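You operate a simulated robot arm through the tools that you are given. There is no shell and no other tool. Be economical: measure what you need, move in short steps, check, and stop when the job is done.

Carry out the task below with a simulated robot arm. There is one attempt and no reset: what you move stays moved.

## Task
Swing the mirror out, plug the sensor in, cap it, zero the meter, then uncap it.
Fine: purple mirror to OUT; black plug on the yellow power meter; the SENSOR cap goes back to stand on its CAP mark; leave the laser's other knobs, levers, switches, buttons, caps, cards, lenses, key, plug, block, purple mirror and rail slider as they are. Set down upright: sensor cap.

The check looks at the end state, three seconds after you hand in, the way a careful person would. Anything else that was tipped, shoved, dropped, spilled or broken makes it a failure. A push-on lid holds only when it is set on centred and level and pressed home; a screw cap is set on level and turned clockwise until tight.

## Robot
A 7-joint arm with a two-finger parallel gripper on a trunk, on a base that drives. Base frame: it is fixed to the floor where the robot stands at the start and does not move with it; the origin is under the middle of the robot, x ahead of it, y to its left, z up; the surface under the hand at the start is at about z = 0.935. Lengths are in m, angles in rad, forces in N, time in s.
With the tool pointing down near the work surface it reaches from about 0.7 to 0.78 m from the robot's upright axis, wherever it stands. Its first joint turns from -2.496 to 2.496 rad. Places, roughly: CAP mark on the short black mat [0.9, -0.1, 0.9]; black plug [0.9, -0.4, 1.1]; blue mirror knob [0.9, 0.8, 1.1]; blue reset button [0.4, 1, 0.9]; blue-top block (5x5x16 cm) [0.7, 1.2, 1]; filter knob [0.9, 1.1, 1.1]; green key [0.5, 1.25, 1]; green lever [0.6, -0.1, 1.1]; green mirror knob [0.7, 0.9, 1.1]; grey dotted card [0.75, 1, 1]; laser cap [1, 1.25, 1]; mains switch [0.3, 1.3, 0.8]; nose of the sensor box [0.8, -0.2, 1]; power knob [0.4, 1.2, 0.9]; purple mirror [0.7, -0.2, 1]; rail slider [0.7, 0.2, 1]. Payload 3 kg.
Tool frame: the origin (TCP) lies between the finger pads and is the grasp point; the fingertips stand 0.03 m ahead of it; z points along the fingers, y is the line along which they close. The gripper opens to 0.11 m. The fingers are 0.02 m wide and 0.01 m thick; the gripper's body (0.048 by 0.112 m) begins 0.055 m behind the TCP.
Orientation is that of the tool frame in the base frame, as a unit quaternion [x, y, z, w]. With the fingers straight down and closing along the base's y, the tool's x points along the base's -x, its y along +y and its z along -z.

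## Interface
- The arm moves only by the tool send_rows. Its argument "commands" is a list of rows, each an object of numbers (a shift or turn left out is 0, a gripper value left out holds the last): "tx", "ty", "tz": the shift along the tool's x, y, z in m; "wx", "wy", "wz": the turn, a rotation vector about the tool's x, y, z in degrees. In form: [{"tx": .., "ty": .., "tz": .., "wx": .., "wy": .., "wz": ..}, ...]. A call has 1 to 20 rows; each row shifts and turns the commanded pose from where the row before left it, along the tool's axes as they then stand. "hand" is the closure, from 0 (fully open) to 1 (shut), set as the call begins (left out, the last holds). Each row takes 0.2 s and may step no farther than 0.05 m and 0.15 rad from the row before; otherwise, or with a gripper value out of range, the whole call is refused. Where a pose cannot be reached the arm comes as near as it can. A force on the tool above 40 N (or 10 N above the force at the start of the call, whichever is more), or a blocked arm, ends the call early, and 0.2 s more pass. Each finger travels about 0.108 m/s and halts on what it meets, pressing with about 38 N; the grip force reading is that of the motor and also rises with nothing between the fingers. The clock runs only during rows and for 0.2 s after the last one: add rows that do not move to give the fingers time. It gives the time, the measured TCP pose, the force on the tool (base axes), the opening and the grip force at its end, in the units of the frame above (readings bear some noise), with the torque about the TCP (base axes, N m) and any sound that the robot's microphone picked up.
- Cameras (640 x 400 px; columns grow to the right, rows downward): "scene" is now at [0.164, -0.0006, 1.5751]; the picture's right is [0.00, -1.00, -0.00], its down [-0.67, -0.00, -0.74] and it looks along [0.74, 0.00, -0.67] (base axes); focal length 264 px, centre (320, 200). "wrist" rides on the gripper at [0.072, 0.017, -0.103] in the tool frame; the picture's right is [-0.23, 0.97, 0.00], its down [-0.76, -0.18, -0.62] and it looks along [-0.61, -0.14, 0.78] (tool axes); focal length 222 px, centre (320, 200). There is no depth. A picture from a camera that has moved, and an enlarged one, comes with that camera's place and axes in the base frame and with its lens.
- get_image(camera): a new picture of that camera. It takes no simulated time.
- move_column(by): slides the trunk up (or, below 0, down) by that many m; the arm and the scene camera ride with it, the base frame stays. It gives what a move gives, with no picture.
- steer(legs): drives the robot by 1 to 6 legs, each [ahead, left, turn to the left] in m, m and rad, along the robot's own axes; the way and the turn of a leg run together, so that a leg with both is an arc; at most 1.5 m and 3.142 rad a leg. The arm and the cameras ride along, it lands a little off, and it stops where it bumps. It gives what a move gives.
- head_to(pan, tilt): turns the head with the scene camera to pan (to the left, within 1.501 rad either way) and tilt (down, from -0.506 to 1.204), counted from straight ahead of the robot. It gives what a move gives.
- zoom(camera, box): a new picture of the part [left, top, right, bottom] of that camera's present view, enlarged. It takes no simulated time.
- hand_in(): hands the job in; it is judged then, once.

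Work in short steps. Places have to be worked out from the pictures, the camera data and where the tool is seen: move nearer, look again, correct. Check each grasp and each placing, and mend what went wrong. You have 120 turns and 98 pictures in all, those below and enlarged ones among them. Open the gripper and draw the arm clear of the work before you hand the job in, unless the task says otherwise; then end with one line.

The tools are called as name(argument=value, ...) on one line, values as JSON. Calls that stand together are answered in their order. send_rows: Moves the arm, as the interface text tells. Its arguments: {"type":"object","properties":{"commands":{"type":"array","items":{"type":"object","properties":{"tx":{"type":"number"},"ty":{"type":"number"},"tz":{"type":"number"},"wx":{"type":"number"},"wy":{"type":"number"},"wz":{"type":"number"}}}},"hand":{"type":"number"}},"required":["commands"]} The other tools are called the same way: move_column (by) slides the trunk up or down; steer (legs) drives the base; head_to (pan, tilt) turns the head that bears the scene camera; get_image (camera) takes a picture; zoom (camera, box) takes an enlarged picture of a part of a camera's view; hand_in () hands the job in.

At the start:

```text
time: 0.0
eef_pos: [0.7082, -0.2773, 1.1502]
ee_rot: [0.001, 1.0, 0.0, 0.001]
ft_force: [-0.6, -0.3, -1.0]
ft_torque: [0.02, -0.04, 0.01]
gripper_width: 0.1102
finger_force: 0.1
trunk travel left (down, up): [-0.687, 0.203]
robot x, y, heading: [-0.0029, -0.0027, 0.001]
head pan, tilt: [0.002, 0.74]
```

scene: 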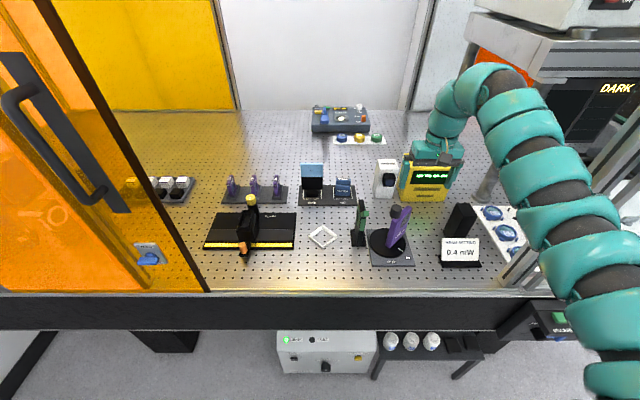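
wrist: 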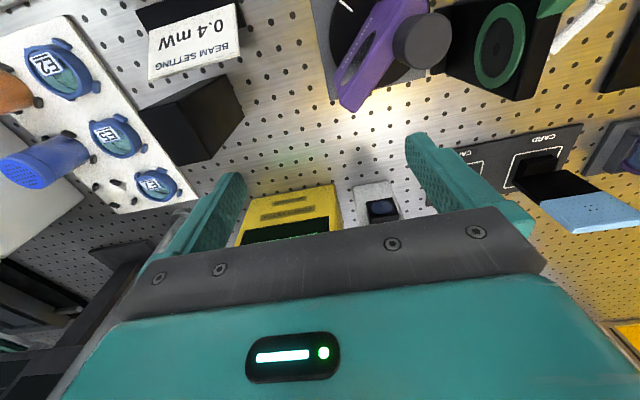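

I start by looking closer at the work area around the mirror, the meter and the cap.

zoom(camera="scene", box=[340, 140, 500, 280])

zoom(camera="scene", box=[200, 90, 400, 270])

zoom(camera="wrist", box=[0, 0, 640, 260])

```text
2.86 times, centred on (420, 210) of scene
camera zoom: at [0.164, -0.0006, 1.5751], right [0.0, -1.0, 0.0], down [-0.67, 0.0, -0.74], along [0.74, 0.0, -0.67], focal length 753 px, centre (34, 171)
```

zoom: 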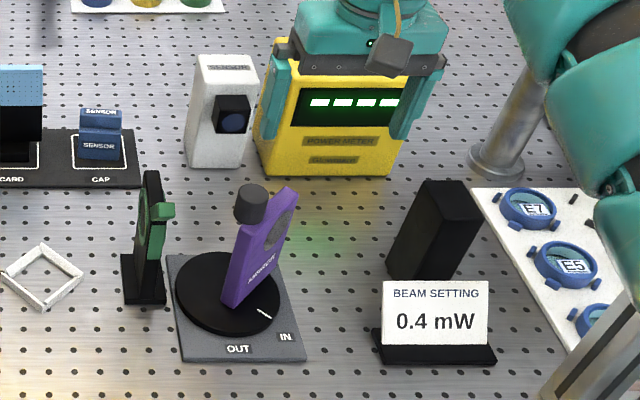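

```text
2.22 times, centred on (300, 180) of scene
camera zoom: at [0.164, -0.0006, 1.5751], right [0.0, -1.0, 0.0], down [-0.67, 0.0, -0.74], along [0.74, 0.0, -0.67], focal length 586 px, centre (364, 244)
```

zoom: 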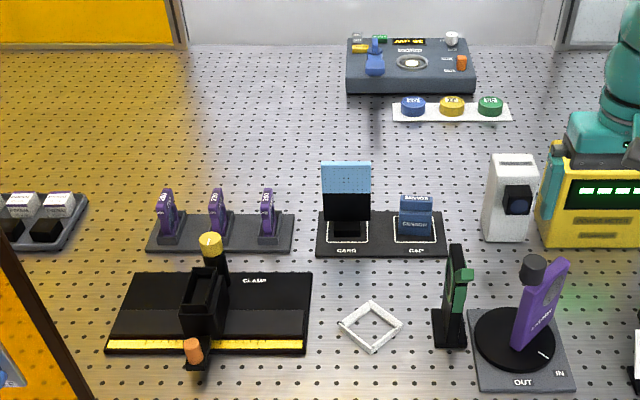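

```text
1.00 times, centred on (320, 130) of wrist (not enlarged: the box is as wide or as high as the picture)
camera zoom: at [0.6361, -0.2593, 1.2543], right [0.23, 0.97, 0.0], down [0.76, -0.18, 0.62], along [0.61, -0.14, -0.78], focal length 222 px, centre (320, 270)
```

zoom: 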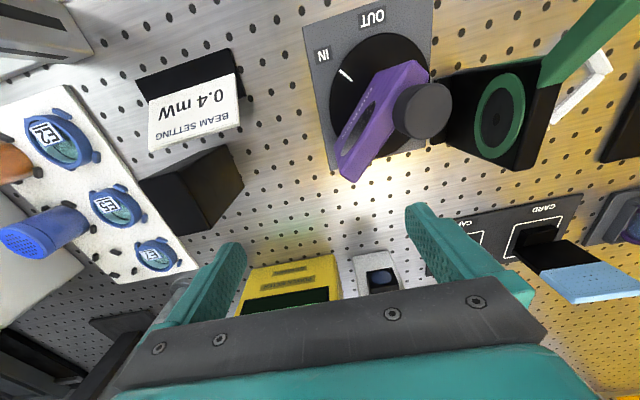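

The plug is hidden behind the hand. I zoom on the mirror's knob from both cameras to see how it can be gripped.

zoom(camera="scene", box=[360, 180, 424, 280])

zoom(camera="wrist", box=[300, 0, 480, 120])

```text
4.00 times, centred on (392, 230) of scene
camera zoom: at [0.164, -0.0006, 1.5751], right [0.0, -1.0, 0.0], down [-0.67, 0.0, -0.74], along [0.74, 0.0, -0.67], focal length 1054 px, centre (32, 80)
```

zoom: 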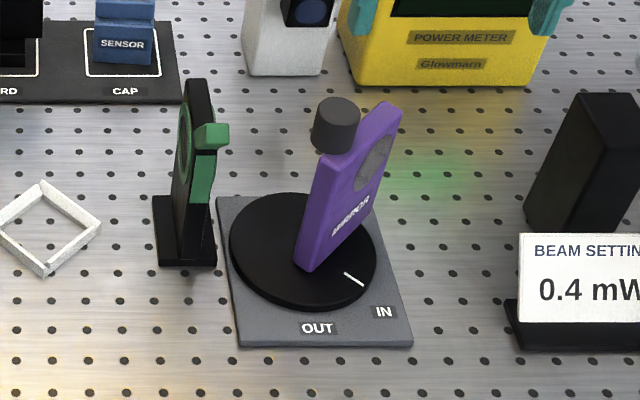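

```text
3.33 times, centred on (390, 60) of wrist
camera zoom: at [0.6361, -0.2593, 1.2543], right [0.23, 0.97, 0.0], down [0.76, -0.18, 0.62], along [0.61, -0.14, -0.78], focal length 740 px, centre (87, 667)
```

zoom: 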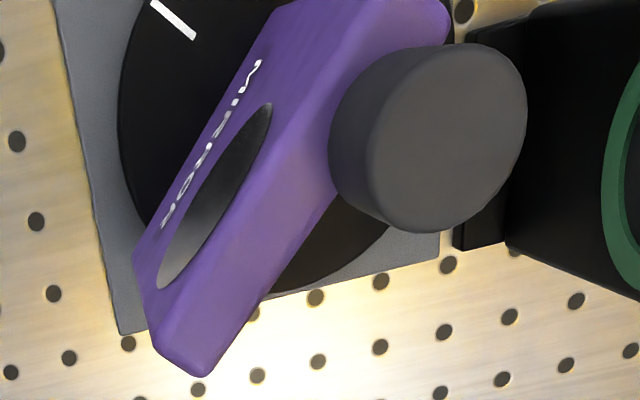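

The knob stands upright on the turntable's axis, near (0.661, -0.200), z about 1.07–1.10. IN to OUT is about 45° clockwise seen from above. I raise a little, move over it with the fingers part closed, and look.

send_rows(commands=[{"tz": -0.03}, {"tx": 0.02, "ty": 0.04}, {"tx": 0.027, "ty": 0.037}, {}, {}], hand=0.45)

get_image(camera="scene")

get_image(camera="wrist")

```text
time: 1.2
eef_pos: [0.6884, -0.2052, 1.1383]
ee_rot: [0.0, 1.0, 0.001, 0.002]
ft_force: [-0.4, 0.4, 0.3]
ft_torque: [0.01, 0.01, 0.01]
gripper_width: 0.0606
finger_force: 0.1
out of reach, approached as far as the arm can: row 1, 2, 3
trunk travel left (down, up): [-0.687, 0.203]
robot x, y, heading: [0.0021, 0.0017, -0.001]
head pan, tilt: [0.002, 0.74]
```

```text
90 pictures are left
camera scene: at [0.1643, -0.0003, 1.5751], right [0.0, -1.0, 0.0], down [-0.67, 0.0, -0.74], along [0.74, 0.0, -0.67], focal length 264 px, centre (320, 200)
```

scene: 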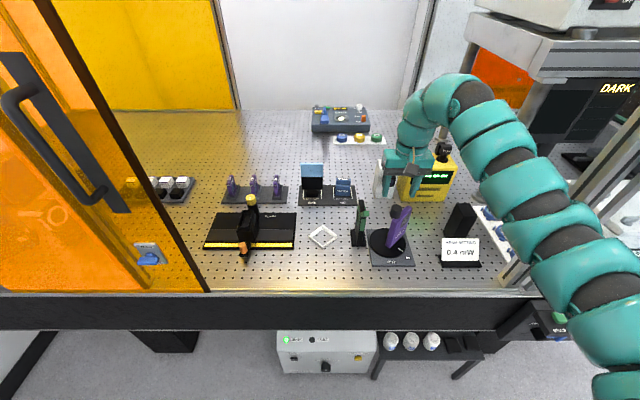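

```text
89 pictures are left
camera wrist: at [0.6153, -0.1874, 1.2424], right [0.23, 0.97, 0.0], down [0.76, -0.18, 0.63], along [0.61, -0.14, -0.78], focal length 222 px, centre (320, 200)
```

wrist: 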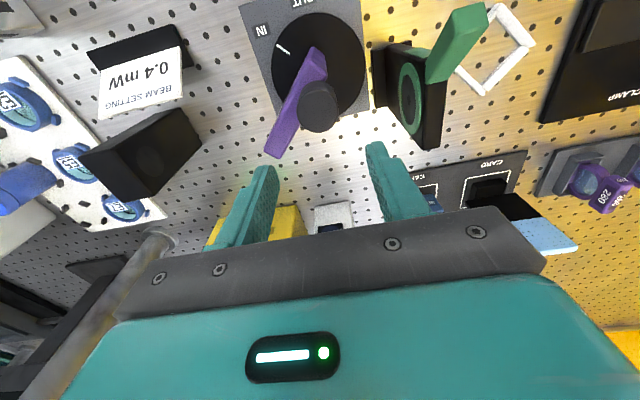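

The arm cannot come that close in. I raise the trunk a little and back the base off 7 cm so that the knob (0.659, -0.199) falls into reach.

move_column(by=0.04)

steer(legs=[[-0.08, 0, 0]])

```text
time: 2.0
eef_pos: [0.6882, -0.2053, 1.1773]
ee_rot: [0.001, 1.0, 0.002, 0.002]
ft_force: [-0.8, -0.4, -0.1]
ft_torque: [0.01, 0.01, 0.02]
gripper_width: 0.0603
finger_force: 0.0
trunk travel left (down, up): [-0.727, 0.163]
robot x, y, heading: [0.0017, -0.0035, 0.004]
head pan, tilt: [0.002, 0.74]
```

```text
time: 3.1
eef_pos: [0.609, -0.2053, 1.1797]
ee_rot: [0.0, 1.0, 0.0, 0.003]
ft_force: [-0.7, 0.5, -0.7]
ft_torque: [0.0, -0.02, -0.03]
gripper_width: 0.0602
finger_force: 0.1
trunk travel left (down, up): [-0.727, 0.163]
robot x, y, heading: [-0.0763, -0.0015, -0.004]
head pan, tilt: [0.002, 0.74]
```

Now I move forward over the knob at z 1.15 and take a wrist picture.

send_rows(commands=[{"tx": -0.025, "ty": 0.003}, {"tx": -0.025, "ty": 0.003}, {"tz": 0.025}, {}])

get_image(camera="wrist")

zoom(camera="scene", box=[340, 120, 480, 280])

```text
time: 4.1
eef_pos: [0.6583, -0.1994, 1.1522]
ee_rot: [0.0, 1.0, 0.001, 0.003]
ft_force: [0.1, -0.2, -0.6]
ft_torque: [-0.02, -0.01, 0.0]
gripper_width: 0.0606
finger_force: 0.1
trunk travel left (down, up): [-0.727, 0.163]
robot x, y, heading: [-0.0792, -0.0007, 0.006]
head pan, tilt: [0.002, 0.74]
```

```text
88 pictures are left
camera wrist: at [0.5856, -0.1822, 1.2573], right [0.23, 0.97, 0.0], down [0.76, -0.18, 0.63], along [0.61, -0.14, -0.78], focal length 222 px, centre (320, 200)
```

wrist: 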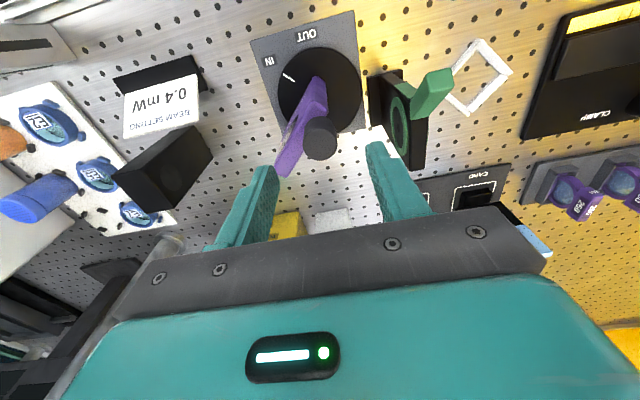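

```text
2.50 times, centred on (410, 200) of scene
camera zoom: at [0.0858, 0.0001, 1.6152], right [0.0, -1.0, 0.0], down [-0.67, 0.0, -0.74], along [0.74, 0.0, -0.67], focal length 659 px, centre (95, 200)
```

zoom: 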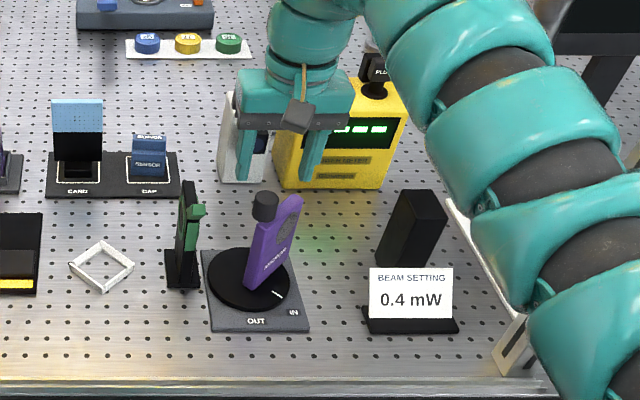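

Knob estimates from both cameras agree: (0.658, -0.199). I go down to TCP z about 1.105, checking for contact.

send_rows(commands=[{"tz": 0.025}, {"tz": 0.021}, {}])

get_image(camera="wrist")

zoom(camera="scene", box=[360, 160, 440, 260])

```text
time: 4.9
eef_pos: [0.6601, -0.1997, 1.1078]
ee_rot: [0.0, 1.0, 0.001, 0.002]
ft_force: [0.3, -0.1, -0.8]
ft_torque: [0.0, 0.01, -0.02]
gripper_width: 0.0605
finger_force: 0.1
trunk travel left (down, up): [-0.727, 0.163]
robot x, y, heading: [-0.0775, -0.0004, -0.002]
head pan, tilt: [0.002, 0.74]
```

```text
86 pictures are left
camera wrist: at [0.5877, -0.182, 1.2117], right [0.23, 0.97, 0.0], down [0.76, -0.18, 0.63], along [0.61, -0.14, -0.78], focal length 222 px, centre (320, 200)
```

wrist: 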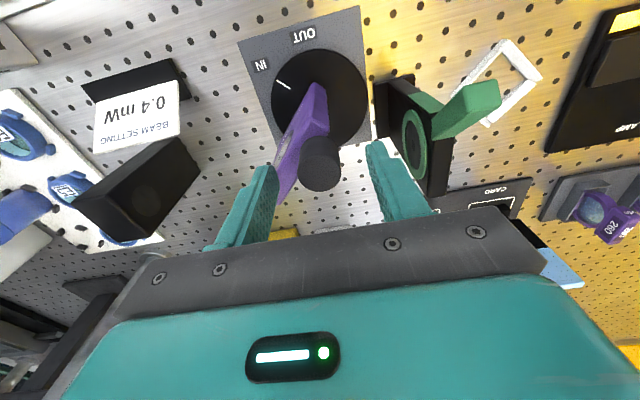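

```text
4.00 times, centred on (400, 210) of scene
camera zoom: at [0.086, -0.0003, 1.6151], right [0.0, -1.0, 0.0], down [-0.67, 0.0, -0.74], along [0.74, 0.0, -0.67], focal length 1054 px, centre (0, 160)
```

zoom: 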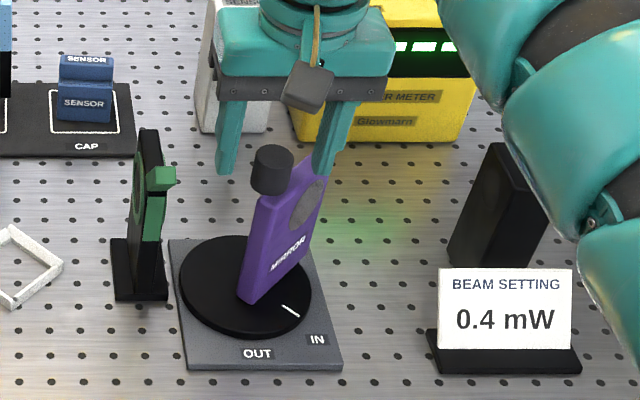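

Fingers straddle the knob (centre z≈1.085). I lower 5 mm more and close.

send_rows(commands=[{"tz": 0.005}, {}])

send_rows(commands=[{}, {}, {}], hand=0.75)

```text
time: 5.5
eef_pos: [0.6599, -0.2001, 1.1039]
ee_rot: [0.002, 1.0, 0.001, 0.002]
ft_force: [0.0, 0.6, -0.1]
ft_torque: [-0.02, 0.01, -0.04]
gripper_width: 0.0606
finger_force: 0.0
trunk travel left (down, up): [-0.727, 0.163]
robot x, y, heading: [-0.0767, -0.0008, -0.005]
head pan, tilt: [0.002, 0.74]
```

```text
time: 6.3
eef_pos: [0.6594, -0.1999, 1.1023]
ee_rot: [0.0, 1.0, 0.001, 0.001]
ft_force: [0.5, -1.2, -0.4]
ft_torque: [-0.01, -0.04, -0.02]
gripper_width: 0.0278
finger_force: 0.2
trunk travel left (down, up): [-0.727, 0.163]
robot x, y, heading: [-0.0775, 0.0017, -0.003]
head pan, tilt: [0.002, 0.74]
```

Opening 28 mm with hardly any force: perhaps just touching. I close further to grip.

send_rows(commands=[{}, {}], hand=0.95)

zoom(camera="scene", box=[360, 160, 440, 260])

```text
time: 6.9
eef_pos: [0.6591, -0.1991, 1.1034]
ee_rot: [0.001, 1.0, 0.001, 0.001]
ft_force: [-0.4, -1.5, -0.9]
ft_torque: [-0.3, 0.05, -0.01]
gripper_width: 0.0274
finger_force: 45.3
trunk travel left (down, up): [-0.727, 0.163]
robot x, y, heading: [-0.0773, 0.0028, -0.002]
head pan, tilt: [0.002, 0.74]
```

```text
4.00 times, centred on (400, 210) of scene
camera zoom: at [0.086, -0.0007, 1.6151], right [0.0, -1.0, 0.0], down [-0.67, 0.0, -0.74], along [0.74, 0.0, -0.67], focal length 1054 px, centre (0, 160)
```

zoom: 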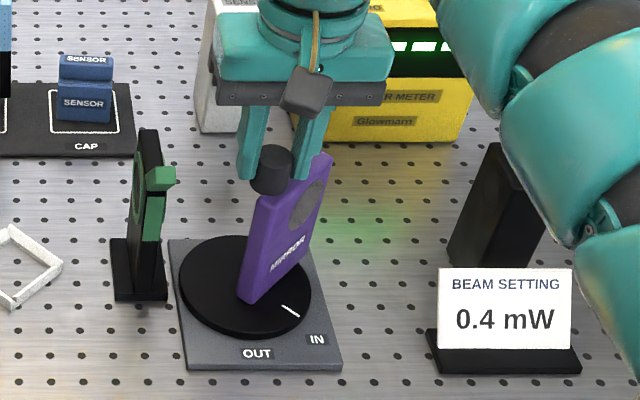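

The knob is held. I turn a first 16° clockwise and check the force.

send_rows(commands=[{"wz": 5}, {"wz": 5}, {"wz": 6}, {}])

zoom(camera="scene", box=[360, 160, 440, 260])

```text
time: 7.9
eef_pos: [0.6598, -0.1999, 1.103]
ee_rot: [0.141, 0.99, 0.001, 0.002]
ft_force: [-2.6, -6.4, 2.6]
ft_torque: [-0.46, -0.4, 0.0]
gripper_width: 0.027
finger_force: 45.3
trunk travel left (down, up): [-0.727, 0.163]
robot x, y, heading: [-0.0771, -0.0026, -0.003]
head pan, tilt: [0.002, 0.74]
```

```text
4.00 times, centred on (400, 210) of scene
camera zoom: at [0.0853, -0.0015, 1.6152], right [0.0, -1.0, 0.0], down [-0.67, 0.0, -0.74], along [0.74, 0.0, -0.67], focal length 1054 px, centre (0, 160)
```

zoom: 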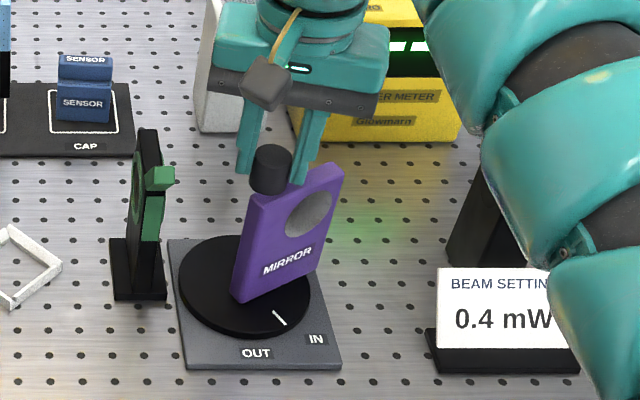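

The turntable follows. I turn on by about 20°.

send_rows(commands=[{"wz": 7}, {"wz": 7}, {"wz": 6}, {}])

zoom(camera="scene", box=[360, 160, 440, 260])

```text
time: 8.9
eef_pos: [0.6605, -0.2006, 1.102]
ee_rot: [0.31, 0.951, 0.002, 0.002]
ft_force: [-3.5, -6.9, 3.7]
ft_torque: [-0.93, -0.16, -0.01]
gripper_width: 0.0272
finger_force: 45.0
trunk travel left (down, up): [-0.727, 0.163]
robot x, y, heading: [-0.078, -0.0005, 0.001]
head pan, tilt: [0.002, 0.74]
```

```text
4.00 times, centred on (400, 210) of scene
camera zoom: at [0.0849, -0.0014, 1.6153], right [0.0, -1.0, 0.0], down [-0.67, 0.0, -0.74], along [0.74, 0.0, -0.67], focal length 1054 px, centre (0, 160)
```

zoom: 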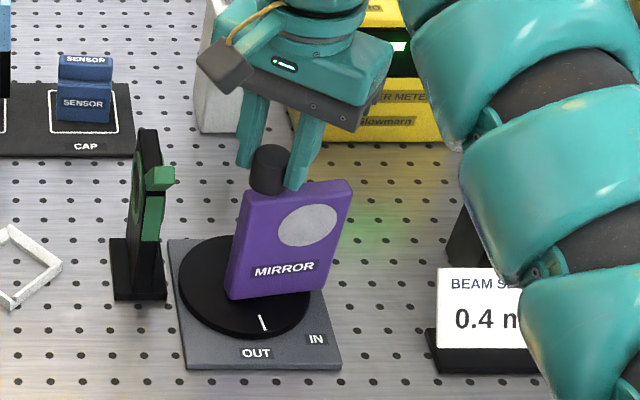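

The mark is about 10° short of OUT. I turn 10° more.

send_rows(commands=[{"wz": 5}, {"wz": 5}, {}])

zoom(camera="scene", box=[376, 200, 424, 260])

```text
time: 9.7
eef_pos: [0.6604, -0.2, 1.1035]
ee_rot: [0.392, 0.92, 0.003, 0.003]
ft_force: [-0.5, -11.7, 12.1]
ft_torque: [-0.73, 0.08, 0.78]
gripper_width: 0.0274
finger_force: 45.0
trunk travel left (down, up): [-0.727, 0.163]
robot x, y, heading: [-0.0762, 0.0015, 0.0]
head pan, tilt: [0.002, 0.74]
```

```text
6.67 times, centred on (400, 230) of scene
camera zoom: at [0.0845, -0.0019, 1.6154], right [0.0, -1.0, 0.0], down [-0.67, 0.0, -0.74], along [0.74, 0.0, -0.67], focal length 1757 px, centre (-213, 0)
```

zoom: 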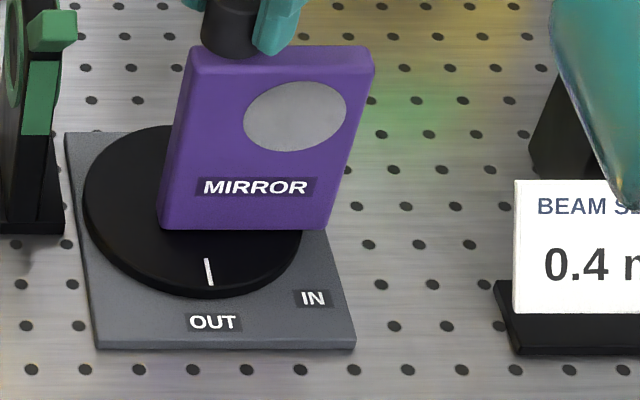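

The torque rose (end stop) and the mark points at OUT. I release and rise.

send_rows(commands=[{}, {}, {}], hand=0.5)

send_rows(commands=[{"tz": -0.03}, {"tz": -0.03}, {"tz": -0.03}, {}])

get_image(camera="scene")

```text
time: 10.5
eef_pos: [0.6593, -0.1996, 1.1015]
ee_rot: [0.39, 0.921, 0.002, 0.001]
ft_force: [-0.5, 0.3, 0.3]
ft_torque: [0.01, 0.02, -0.02]
gripper_width: 0.055
finger_force: 0.1
trunk travel left (down, up): [-0.727, 0.163]
robot x, y, heading: [-0.0794, 0.0015, 0.001]
head pan, tilt: [0.002, 0.74]
```

```text
time: 11.5
eef_pos: [0.6601, -0.1987, 1.1917]
ee_rot: [0.391, 0.92, 0.001, 0.001]
ft_force: [-0.2, 0.1, -0.5]
ft_torque: [0.03, 0.01, -0.03]
gripper_width: 0.0548
finger_force: 0.3
trunk travel left (down, up): [-0.727, 0.163]
robot x, y, heading: [-0.0803, 0.0001, 0.004]
head pan, tilt: [0.002, 0.74]
```

```text
80 pictures are left
camera scene: at [0.0866, -0.0005, 1.615], right [0.0, -1.0, 0.0], down [-0.67, 0.0, -0.74], along [0.74, 0.0, -0.67], focal length 264 px, centre (320, 200)
```

scene: 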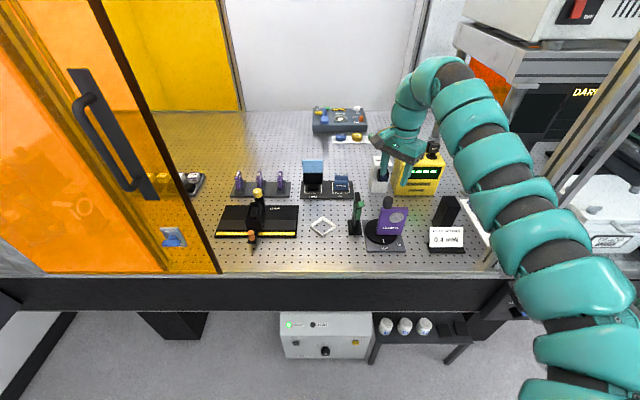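

Mirror is at OUT. Now I zoom at the plug, the meter and the sensor.

zoom(camera="scene", box=[350, 120, 480, 210])

get_image(camera="wrist")

```text
4.44 times, centred on (415, 165) of scene
camera zoom: at [0.0866, -0.0005, 1.615], right [0.0, -1.0, 0.0], down [-0.67, 0.0, -0.74], along [0.74, 0.0, -0.67], focal length 1171 px, centre (-102, 356)
```

zoom: 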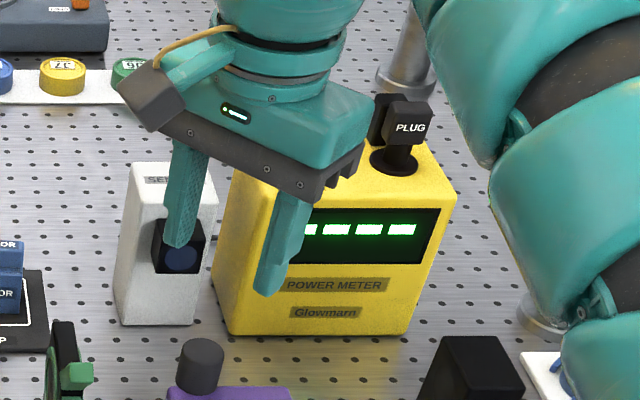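

```text
78 pictures are left
camera wrist: at [0.622, -0.1338, 1.2976], right [0.86, 0.51, 0.0], down [0.4, -0.67, 0.62], along [0.32, -0.53, -0.78], focal length 222 px, centre (320, 200)
```

wrist: 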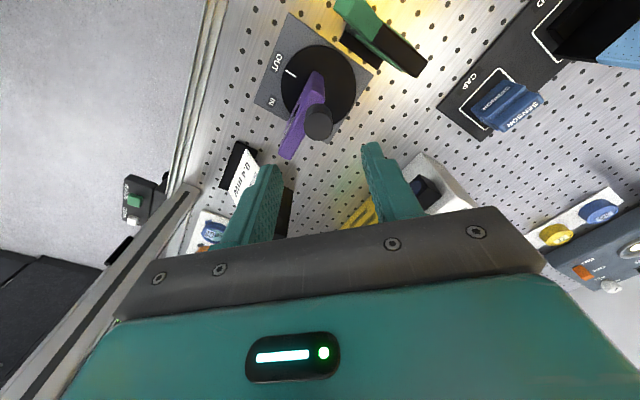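

The plug seems to stand in a collar on the meter's top at about (0.9, -0.405, 1.13). I turn the hand back, raise the trunk and look with the wider head view before driving nearer.

send_rows(commands=[{"wz": -8}, {"wz": -8}, {"wz": -8}, {"wz": -8}, {"wz": -7}, {"wz": -7}, {}])

move_column(by=0.12)

head_to(pan=-0.5, tilt=0.6)

get_image(camera="scene")

```text
time: 13.1
eef_pos: [0.6602, -0.1981, 1.1937]
ee_rot: [0.0, 1.0, 0.002, 0.001]
ft_force: [0.6, 0.3, -0.7]
ft_torque: [-0.02, 0.02, 0.02]
gripper_width: 0.0552
finger_force: 0.1
trunk travel left (down, up): [-0.727, 0.163]
robot x, y, heading: [-0.0777, 0.0022, 0.003]
head pan, tilt: [0.002, 0.74]
```

```text
time: 14.6
eef_pos: [0.6596, -0.1986, 1.3115]
ee_rot: [0.0, 1.0, 0.0, 0.002]
ft_force: [0.2, -0.3, 0.5]
ft_torque: [0.0, 0.0, -0.01]
gripper_width: 0.0551
finger_force: 0.1
trunk travel left (down, up): [-0.847, 0.043]
robot x, y, heading: [-0.0797, -0.0008, 0.0]
head pan, tilt: [0.002, 0.74]
```

```text
time: 15.5
eef_pos: [0.6601, -0.1983, 1.312]
ee_rot: [0.0, 1.0, 0.0, 0.001]
ft_force: [0.1, 0.0, 0.5]
ft_torque: [-0.02, 0.0, -0.02]
gripper_width: 0.0552
finger_force: 0.0
trunk travel left (down, up): [-0.847, 0.043]
robot x, y, heading: [-0.0762, 0.0013, 0.002]
head pan, tilt: [-0.499, 0.6]
```

```text
77 pictures are left
camera scene: at [0.0804, -0.0428, 1.7471], right [-0.48, -0.88, 0.0], down [-0.5, 0.27, -0.82], along [0.72, -0.39, -0.57], focal length 264 px, centre (320, 200)
```

scene: 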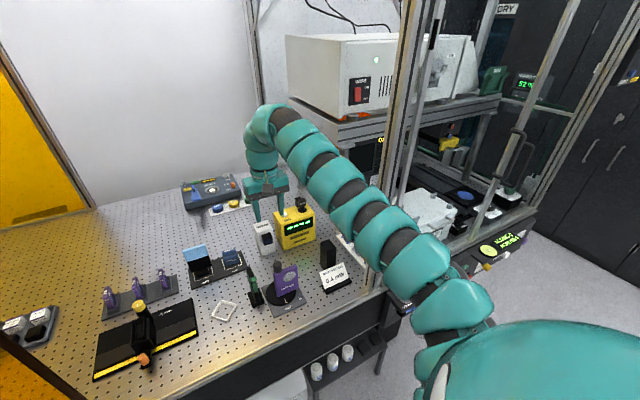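

The arm bulges to the right, close to the front-right post (≈(0.55,-0.51)). So I work from further left and ahead: I drive to about (0.12, 0.17) first and look again.

steer(legs=[[0, 0.17, 0], [0.2, 0, 0]])

get_image(camera="scene")

```text
time: 18.2
eef_pos: [0.865, -0.0365, 1.312]
ee_rot: [0.005, 1.0, 0.001, 0.002]
ft_force: [0.0, 0.7, 0.0]
ft_torque: [0.01, 0.03, 0.01]
gripper_width: 0.0549
finger_force: 0.1
trunk travel left (down, up): [-0.847, 0.043]
robot x, y, heading: [0.1307, 0.17, -0.01]
head pan, tilt: [-0.499, 0.6]
```

```text
76 pictures are left
camera scene: at [0.2873, 0.1257, 1.747], right [-0.49, -0.87, 0.0], down [-0.49, 0.28, -0.82], along [0.72, -0.4, -0.57], focal length 264 px, centre (320, 200)
```

scene: 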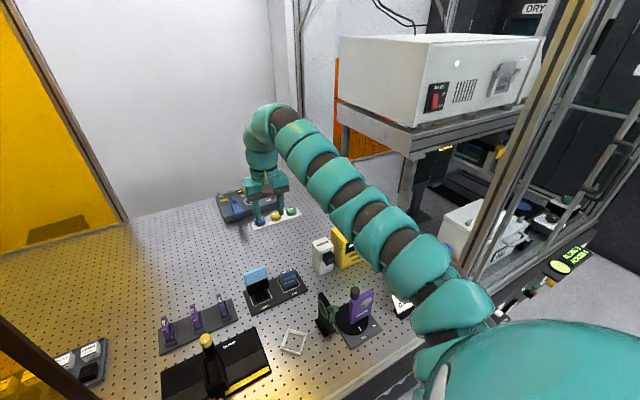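

I swing the hand toward the meter at this safe height so that the wrist camera can see the plug.

send_rows(commands=[{"tx": 0.02, "ty": -0.033}, {"tx": 0.02, "ty": -0.033}, {"tx": 0.02, "ty": -0.033}, {"tx": 0.02, "ty": -0.033}, {"tx": 0.02, "ty": -0.033}, {"tx": 0.02, "ty": -0.033}, {"tx": 0.02, "ty": -0.033}, {"ty": -0.033}, {}])

get_image(camera="wrist")

get_image(camera="scene")

```text
time: 20.2
eef_pos: [0.759, -0.2857, 1.3001]
ee_rot: [0.005, 1.0, 0.001, 0.003]
ft_force: [-0.1, -0.3, 0.5]
ft_torque: [-0.01, -0.01, -0.04]
gripper_width: 0.055
finger_force: 0.1
out of reach, approached as far as the arm can: row 2, 3, 4, 5, 6
trunk travel left (down, up): [-0.847, 0.043]
robot x, y, heading: [0.1315, 0.1692, -0.005]
head pan, tilt: [-0.499, 0.6]
```

```text
75 pictures are left
camera wrist: at [0.6868, -0.2667, 1.404], right [0.24, 0.97, 0.0], down [0.76, -0.19, 0.63], along [0.61, -0.15, -0.78], focal length 222 px, centre (320, 200)
```

wrist: 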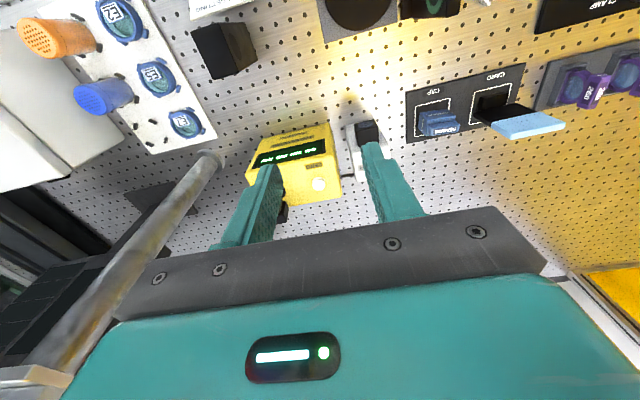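

```text
74 pictures are left
camera scene: at [0.2851, 0.1261, 1.7472], right [-0.49, -0.87, 0.0], down [-0.49, 0.28, -0.83], along [0.72, -0.4, -0.56], focal length 264 px, centre (320, 200)
```

scene: 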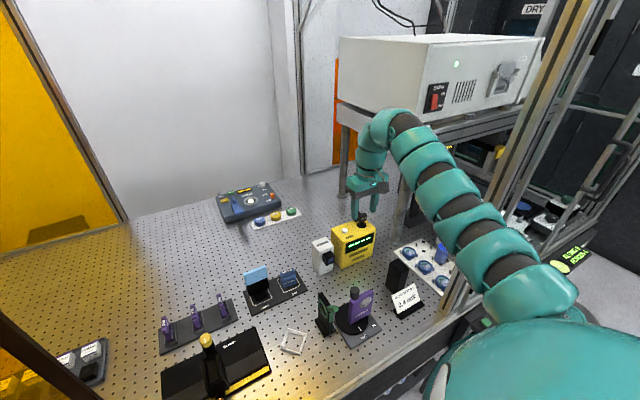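

The view of the meter is free now; I zoom in on it.

zoom(camera="scene", box=[300, 190, 400, 290])

zoom(camera="wrist", box=[220, 90, 420, 240])

```text
4.00 times, centred on (350, 240) of scene
camera zoom: at [0.2851, 0.1261, 1.7472], right [-0.49, -0.87, 0.0], down [-0.49, 0.28, -0.83], along [0.72, -0.4, -0.56], focal length 1054 px, centre (200, 40)
```

zoom: 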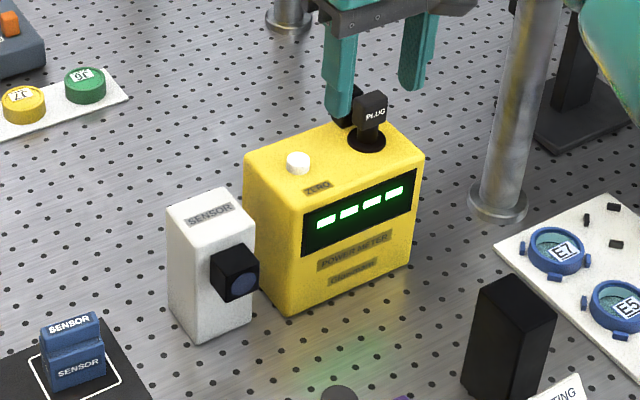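

```text
2.67 times, centred on (320, 165) of wrist
camera zoom: at [0.6868, -0.2667, 1.404], right [0.24, 0.97, 0.0], down [0.76, -0.19, 0.63], along [0.61, -0.15, -0.78], focal length 592 px, centre (320, 293)
```

zoom: 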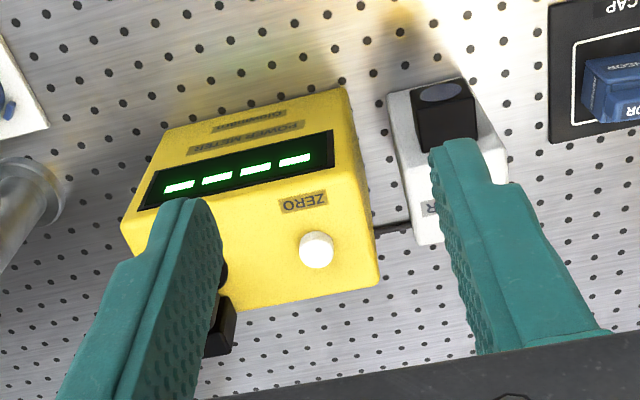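

I found: plug (0.909,-0.409,1.12), white ZERO button (0.905,-0.324,1.09), sensor nose face about (0.85,-0.22,1.02), cap (0.90,-0.08). The plug needs the base nearer, so I drive ahead 0.12 and check for bumps.

steer(legs=[[0.12, 0, 0]])

get_image(camera="scene")

get_image(camera="wrist")

```text
time: 21.4
eef_pos: [0.8798, -0.2889, 1.298]
ee_rot: [0.008, 1.0, 0.001, 0.001]
ft_force: [-0.6, -0.2, -0.6]
ft_torque: [0.02, 0.02, 0.03]
gripper_width: 0.0551
finger_force: 0.0
trunk travel left (down, up): [-0.847, 0.043]
robot x, y, heading: [0.2512, 0.1717, -0.012]
head pan, tilt: [-0.499, 0.6]
```

```text
71 pictures are left
camera scene: at [0.4078, 0.1239, 1.747], right [-0.49, -0.87, 0.0], down [-0.49, 0.28, -0.82], along [0.72, -0.4, -0.57], focal length 264 px, centre (320, 200)
```

scene: 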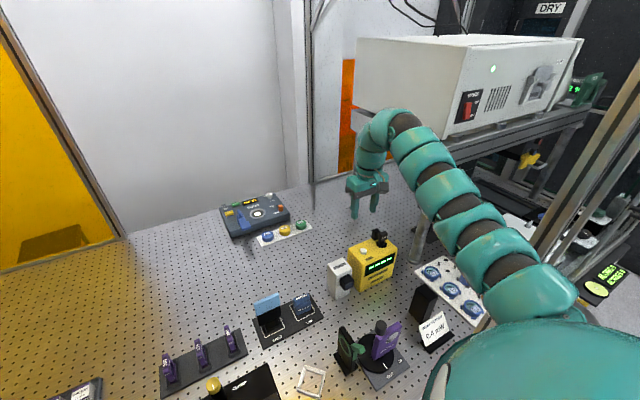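

```text
70 pictures are left
camera wrist: at [0.8082, -0.2695, 1.4031], right [0.24, 0.97, 0.0], down [0.76, -0.19, 0.62], along [0.61, -0.15, -0.78], focal length 222 px, centre (320, 200)
```

wrist: 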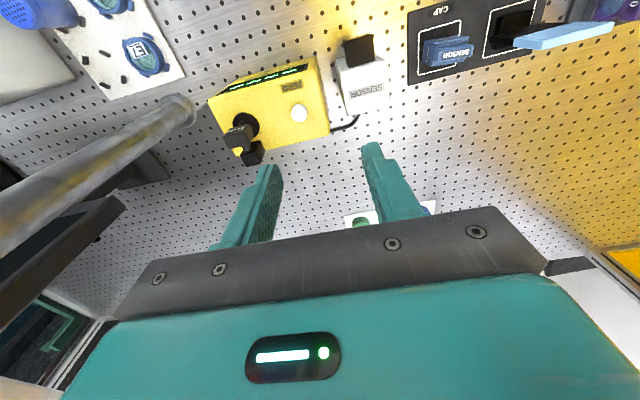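

zoom(camera="wrist", box=[200, 50, 360, 180])

zoom(camera="scene", box=[320, 220, 410, 300])

```text
3.08 times, centred on (280, 115) of wrist
camera zoom: at [0.8082, -0.2695, 1.4031], right [0.24, 0.97, 0.0], down [0.76, -0.19, 0.62], along [0.61, -0.15, -0.78], focal length 684 px, centre (443, 462)
```

zoom: 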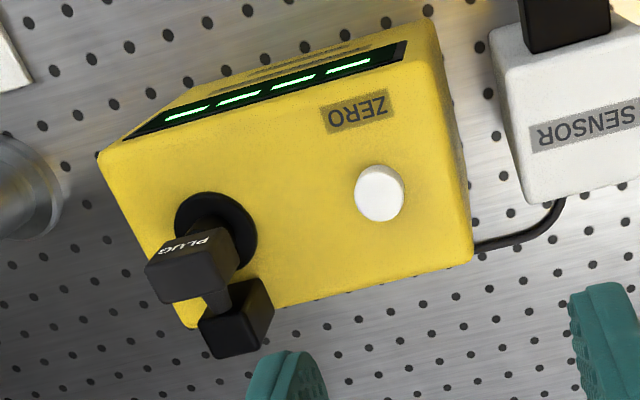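

```text
5.00 times, centred on (365, 260) of scene
camera zoom: at [0.4078, 0.1239, 1.747], right [-0.49, -0.87, 0.0], down [-0.49, 0.28, -0.82], along [0.72, -0.4, -0.57], focal length 1318 px, centre (95, -100)
```

zoom: 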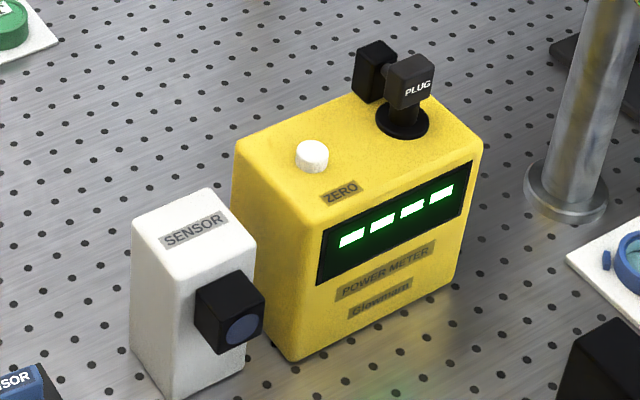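

The plug block stands on a stem above its collar at (0.898,-0.400), top z about 1.14: it looks half out and to be pressed down. I drive 0.1 m nearer so it's in reach.

steer(legs=[[0.1, 0, 0]])

get_image(camera="scene")

```text
time: 22.6
eef_pos: [0.9286, -0.2716, 1.2983]
ee_rot: [-0.015, 1.0, 0.003, 0.003]
ft_force: [-0.6, 0.9, -0.4]
ft_torque: [0.03, -0.05, -0.01]
gripper_width: 0.055
finger_force: 0.1
trunk travel left (down, up): [-0.847, 0.043]
robot x, y, heading: [0.2831, 0.1563, 0.033]
head pan, tilt: [-0.499, 0.6]
stopped in leg 1: the robot was blocked; the commanded pose is now the measured one
```

```text
67 pictures are left
camera scene: at [0.4368, 0.1175, 1.7474], right [-0.45, -0.89, 0.0], down [-0.5, 0.26, -0.83], along [0.74, -0.37, -0.56], focal length 264 px, centre (320, 200)
```

scene: 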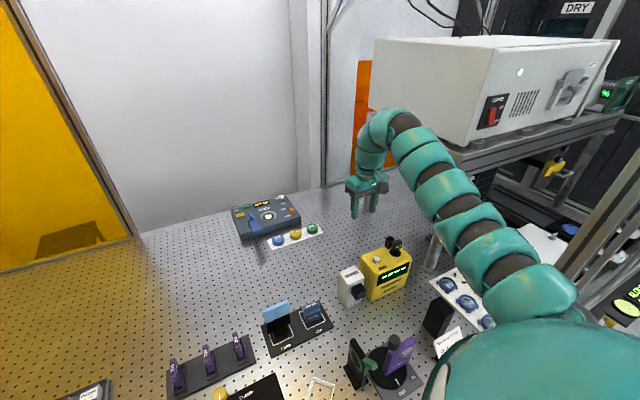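

The base bumped at x≈0.28, so I stop driving ahead. The plug is a little out of vertical reach; I'll tilt the tool about 25° outward. First close the fingers and tilt at this height.

send_rows(commands=[{"wx": 4.2, "wy": -4.6}, {"wx": 4.2, "wy": -4.6}, {"wx": 4.2, "wy": -4.6}, {"wx": 4.2, "wy": -4.6}, {}], hand=1)

get_image(camera="wrist")

```text
time: 23.8
eef_pos: [0.9311, -0.2704, 1.2997]
ee_rot: [-0.016, 0.999, -0.016, 0.023]
ft_force: [0.1, 0.4, 0.0]
ft_torque: [0.0, 0.0, -0.02]
gripper_width: 0.0001
finger_force: 38.2
out of reach, approached as far as the arm can: row 1, 2, 3, 4
trunk travel left (down, up): [-0.847, 0.043]
robot x, y, heading: [0.279, 0.1593, 0.033]
head pan, tilt: [-0.499, 0.6]
```

```text
66 pictures are left
camera wrist: at [0.8541, -0.2512, 1.3994], right [0.2, 0.98, -0.02], down [0.74, -0.13, 0.66], along [0.65, -0.15, -0.75], focal length 222 px, centre (320, 200)
```

wrist: 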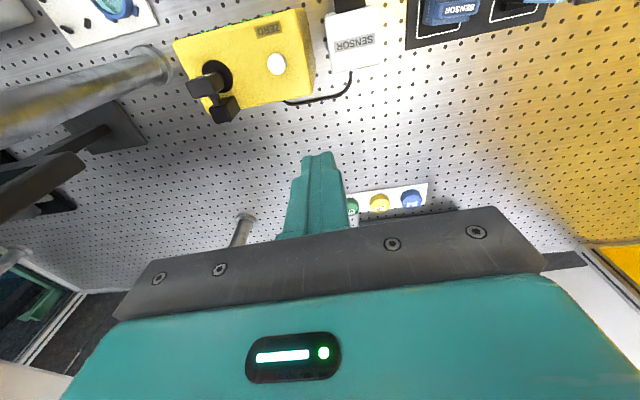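

Tilting is refused at this height, near the arm's upper limit. I lower the arm by 0.09 m first (still above the meter and plug) and try the tilt again.

send_rows(commands=[{"tz": 0.03}, {"tz": 0.03}, {"tz": 0.03}, {}])

send_rows(commands=[{"wx": 4.2, "wy": -4.6}, {"wx": 4.2, "wy": -4.6}, {"wx": 4.2, "wy": -4.6}, {"wx": 4.2, "wy": -4.6}, {}])

```text
time: 24.8
eef_pos: [0.9317, -0.2702, 1.2892]
ee_rot: [-0.017, 0.999, -0.016, 0.022]
ft_force: [0.0, -0.1, 1.1]
ft_torque: [0.01, -0.02, 0.0]
gripper_width: 0.0001
finger_force: 37.7
out of reach, approached as far as the arm can: row 1, 2, 3
trunk travel left (down, up): [-0.847, 0.043]
robot x, y, heading: [0.2811, 0.1575, 0.035]
head pan, tilt: [-0.499, 0.6]
```

```text
time: 25.9
eef_pos: [0.9326, -0.2695, 1.2885]
ee_rot: [-0.016, 1.0, -0.016, 0.021]
ft_force: [0.6, 0.7, -0.2]
ft_torque: [0.0, 0.0, 0.0]
gripper_width: 0.0
finger_force: 37.3
out of reach, approached as far as the arm can: row 1, 2, 3, 4
trunk travel left (down, up): [-0.847, 0.043]
robot x, y, heading: [0.2799, 0.1582, 0.035]
head pan, tilt: [-0.499, 0.6]
```

I'm on the outer reach boundary. I pull the hand in about 6 cm toward the robot, then lower.

send_rows(commands=[{"tx": 0.025, "ty": 0.017}, {"tx": 0.025, "ty": 0.017}, {}])

send_rows(commands=[{"tz": 0.03}, {"tz": 0.03}, {"tz": 0.03}, {}])

```text
time: 26.8
eef_pos: [0.933, -0.2695, 1.2894]
ee_rot: [-0.015, 1.0, -0.017, 0.022]
ft_force: [-0.5, 0.1, -0.3]
ft_torque: [-0.02, -0.02, 0.01]
gripper_width: 0.0001
finger_force: 37.9
out of reach, approached as far as the arm can: row 1, 2
trunk travel left (down, up): [-0.847, 0.043]
robot x, y, heading: [0.2805, 0.1574, 0.032]
head pan, tilt: [-0.499, 0.6]
```

```text
time: 27.8
eef_pos: [0.9317, -0.2743, 1.2815]
ee_rot: [-0.014, 1.0, -0.014, 0.021]
ft_force: [0.4, 0.1, 0.3]
ft_torque: [0.0, 0.03, 0.02]
gripper_width: 0.0
finger_force: 37.6
out of reach, approached as far as the arm can: row 1, 2, 3
trunk travel left (down, up): [-0.847, 0.043]
robot x, y, heading: [0.2798, 0.1566, 0.032]
head pan, tilt: [-0.499, 0.6]
```

The unreachable tilts seem to have accumulated in the commanded pose. I undo the tilt with the inverse turns.

send_rows(commands=[{"wx": -4.2, "wy": 4.6}, {"wx": -4.2, "wy": 4.6}, {"wx": -4.2, "wy": 4.6}, {"wx": -4.2, "wy": 4.6}, {}])

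send_rows(commands=[{"wx": -4.2, "wy": 4.6}, {"wx": -4.2, "wy": 4.6}, {"wx": -4.2, "wy": 4.6}, {"wx": -4.2, "wy": 4.6}, {}])

```text
time: 28.9
eef_pos: [0.927, -0.2653, 1.2363]
ee_rot: [-0.018, 0.982, 0.126, -0.14]
ft_force: [0.1, -0.1, -0.4]
ft_torque: [-0.01, 0.02, 0.02]
gripper_width: 0.0
finger_force: 37.4
out of reach, approached as far as the arm can: row 2, 3, 4
trunk travel left (down, up): [-0.847, 0.043]
robot x, y, heading: [0.2825, 0.1576, 0.031]
head pan, tilt: [-0.499, 0.6]
```

```text
time: 30.1
eef_pos: [0.8455, -0.2217, 1.1791]
ee_rot: [-0.015, 0.928, 0.249, -0.277]
ft_force: [0.3, -0.4, 0.6]
ft_torque: [-0.01, -0.02, -0.01]
gripper_width: 0.0
finger_force: 37.5
out of reach, approached as far as the arm can: row 1, 2, 3, 4
trunk travel left (down, up): [-0.847, 0.043]
robot x, y, heading: [0.281, 0.161, 0.031]
head pan, tilt: [-0.499, 0.6]
```

The turns didn't accumulate after all and the hand is now tilted inward by about 44°. I turn it back step by step.

send_rows(commands=[{"wx": 4.2, "wy": -4.6}, {"wx": 4.2, "wy": -4.6}, {"wx": 4.2, "wy": -4.6}, {}])

send_rows(commands=[{"wx": 4.2, "wy": -4.6}, {"wx": 4.2, "wy": -4.6}, {"wx": 4.2, "wy": -4.6}, {}])

```text
time: 31.1
eef_pos: [0.8526, -0.2236, 1.1795]
ee_rot: [-0.016, 0.976, 0.145, -0.162]
ft_force: [1.0, 0.1, -0.1]
ft_torque: [-0.02, 0.02, 0.04]
gripper_width: 0.0
finger_force: 37.4
out of reach, approached as far as the arm can: row 3
trunk travel left (down, up): [-0.847, 0.043]
robot x, y, heading: [0.2772, 0.1567, 0.033]
head pan, tilt: [-0.499, 0.6]
```

```text
time: 32.1
eef_pos: [0.9204, -0.2576, 1.1847]
ee_rot: [-0.017, 0.998, 0.038, -0.039]
ft_force: [-1.0, 0.2, 0.7]
ft_torque: [-0.02, -0.01, -0.03]
gripper_width: 0.0
finger_force: 37.9
out of reach, approached as far as the arm can: row 1, 2, 3
trunk travel left (down, up): [-0.847, 0.043]
robot x, y, heading: [0.2777, 0.1566, 0.033]
head pan, tilt: [-0.499, 0.6]
```

Now nearly upright at r≈0.76. I swing the hand around toward the plug's bearing (target about (0.846,-0.354), z≈1.20).

send_rows(commands=[{"tx": 0.02, "ty": -0.024, "tz": -0.005}, {"tx": 0.02, "ty": -0.024, "tz": -0.005}, {"tx": 0.018, "ty": -0.024, "tz": -0.005}, {"tx": 0.017, "ty": -0.025}, {}])

send_rows(commands=[{"wx": 2, "wy": -2.2}, {"wx": 2, "wy": -2.2}, {}])

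```text
time: 33.4
eef_pos: [0.9048, -0.2847, 1.1868]
ee_rot: [-0.014, 0.998, 0.039, -0.039]
ft_force: [0.4, -0.7, 0.6]
ft_torque: [0.03, 0.0, 0.0]
gripper_width: 0.0
finger_force: 37.4
out of reach, approached as far as the arm can: row 1, 2, 3, 4
trunk travel left (down, up): [-0.847, 0.043]
robot x, y, heading: [0.2796, 0.1554, 0.033]
head pan, tilt: [-0.499, 0.6]
```

```text
time: 34.1
eef_pos: [0.9053, -0.2841, 1.1879]
ee_rot: [-0.014, 0.998, 0.039, -0.039]
ft_force: [-1.1, 0.3, 0.6]
ft_torque: [0.0, -0.01, 0.01]
gripper_width: 0.0
finger_force: 36.9
out of reach, approached as far as the arm can: row 1, 2
trunk travel left (down, up): [-0.847, 0.043]
robot x, y, heading: [0.2821, 0.1541, 0.034]
head pan, tilt: [-0.499, 0.6]
```

The arm responds oddly; I look at its posture before going on.

head_to(pan=-0.9, tilt=0.7)

get_image(camera="scene")

```text
time: 35.0
eef_pos: [0.9056, -0.2845, 1.1882]
ee_rot: [-0.014, 0.998, 0.038, -0.04]
ft_force: [0.1, 0.6, -0.2]
ft_torque: [0.0, 0.0, -0.04]
gripper_width: 0.0004
finger_force: 37.6
trunk travel left (down, up): [-0.847, 0.043]
robot x, y, heading: [0.2795, 0.1608, 0.035]
head pan, tilt: [-0.901, 0.7]
```

```text
65 pictures are left
camera scene: at [0.4158, 0.094, 1.7385], right [-0.76, -0.65, 0.0], down [-0.42, 0.49, -0.76], along [0.5, -0.58, -0.64], focal length 264 px, centre (320, 200)
```

scene: 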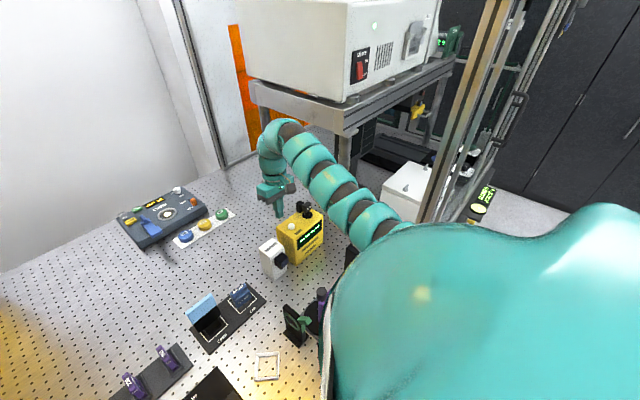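

I test whether the hand can be drawn in and up from here.

send_rows(commands=[{"tx": 0.03, "ty": 0.02}, {"tx": 0.03, "ty": 0.02}, {}])

send_rows(commands=[{"tz": -0.03}, {"tz": -0.03}, {}])

```text
time: 35.8
eef_pos: [0.9051, -0.285, 1.1869]
ee_rot: [-0.015, 0.998, 0.039, -0.04]
ft_force: [-1.1, -0.3, -0.5]
ft_torque: [0.01, 0.02, 0.01]
gripper_width: 0.0
finger_force: 37.6
out of reach, approached as far as the arm can: row 1, 2
trunk travel left (down, up): [-0.847, 0.043]
robot x, y, heading: [0.2784, 0.1574, 0.031]
head pan, tilt: [-0.901, 0.7]
```

```text
time: 36.6
eef_pos: [0.9059, -0.289, 1.246]
ee_rot: [-0.015, 0.998, 0.04, -0.04]
ft_force: [0.4, 0.0, 0.5]
ft_torque: [-0.01, 0.0, 0.0]
gripper_width: 0.0
finger_force: 37.3
trunk travel left (down, up): [-0.847, 0.043]
robot x, y, heading: [0.2772, 0.1591, 0.036]
head pan, tilt: [-0.901, 0.7]
```

Upward works; inward and outward-tilt don't: that is the inner limit, which grows with height. So moving outward straight to the plug may work after all. I move to above the plug at z≈1.24.

send_rows(commands=[{"ty": -0.03}, {"ty": -0.03}, {"tx": 0.004, "ty": -0.03}, {"tx": 0.004, "ty": -0.021}, {}])

send_rows(commands=[{"wx": 2, "wy": -2.2}, {"wx": 1.2, "wy": -1.3}, {}])

get_image(camera="wrist")

get_image(camera="scene")

```text
time: 37.8
eef_pos: [0.9036, -0.4012, 1.2379]
ee_rot: [-0.015, 0.998, 0.038, -0.041]
ft_force: [-0.4, 0.2, -0.1]
ft_torque: [0.02, 0.04, 0.0]
gripper_width: 0.0001
finger_force: 37.1
trunk travel left (down, up): [-0.847, 0.043]
robot x, y, heading: [0.2794, 0.1562, 0.034]
head pan, tilt: [-0.901, 0.7]
```

```text
time: 38.6
eef_pos: [0.9044, -0.4003, 1.2395]
ee_rot: [-0.015, 1.0, 0.012, -0.009]
ft_force: [1.3, -0.1, -1.0]
ft_torque: [-0.03, -0.02, 0.02]
gripper_width: 0.0
finger_force: 38.4
trunk travel left (down, up): [-0.847, 0.043]
robot x, y, heading: [0.2778, 0.1591, 0.032]
head pan, tilt: [-0.901, 0.7]
```

```text
64 pictures are left
camera wrist: at [0.8334, -0.3874, 1.3461], right [0.2, 0.98, 0.02], down [0.78, -0.17, 0.61], along [0.6, -0.11, -0.8], focal length 222 px, centre (320, 200)
```

wrist: 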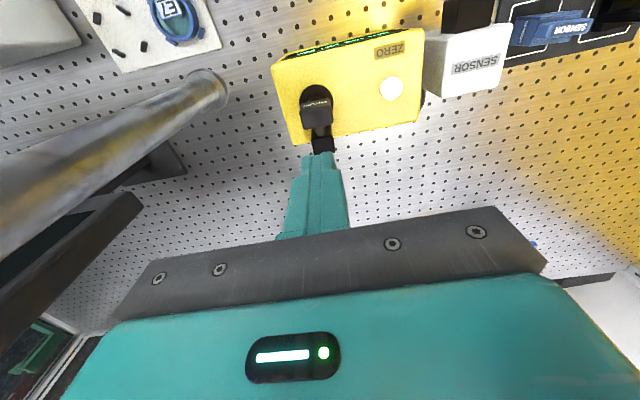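

```text
63 pictures are left
camera scene: at [0.4155, 0.0938, 1.7385], right [-0.76, -0.65, 0.0], down [-0.42, 0.49, -0.76], along [0.49, -0.58, -0.64], focal length 264 px, centre (320, 200)
```

scene: 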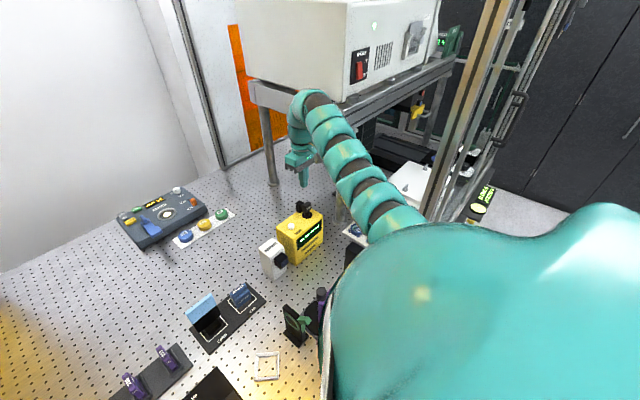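

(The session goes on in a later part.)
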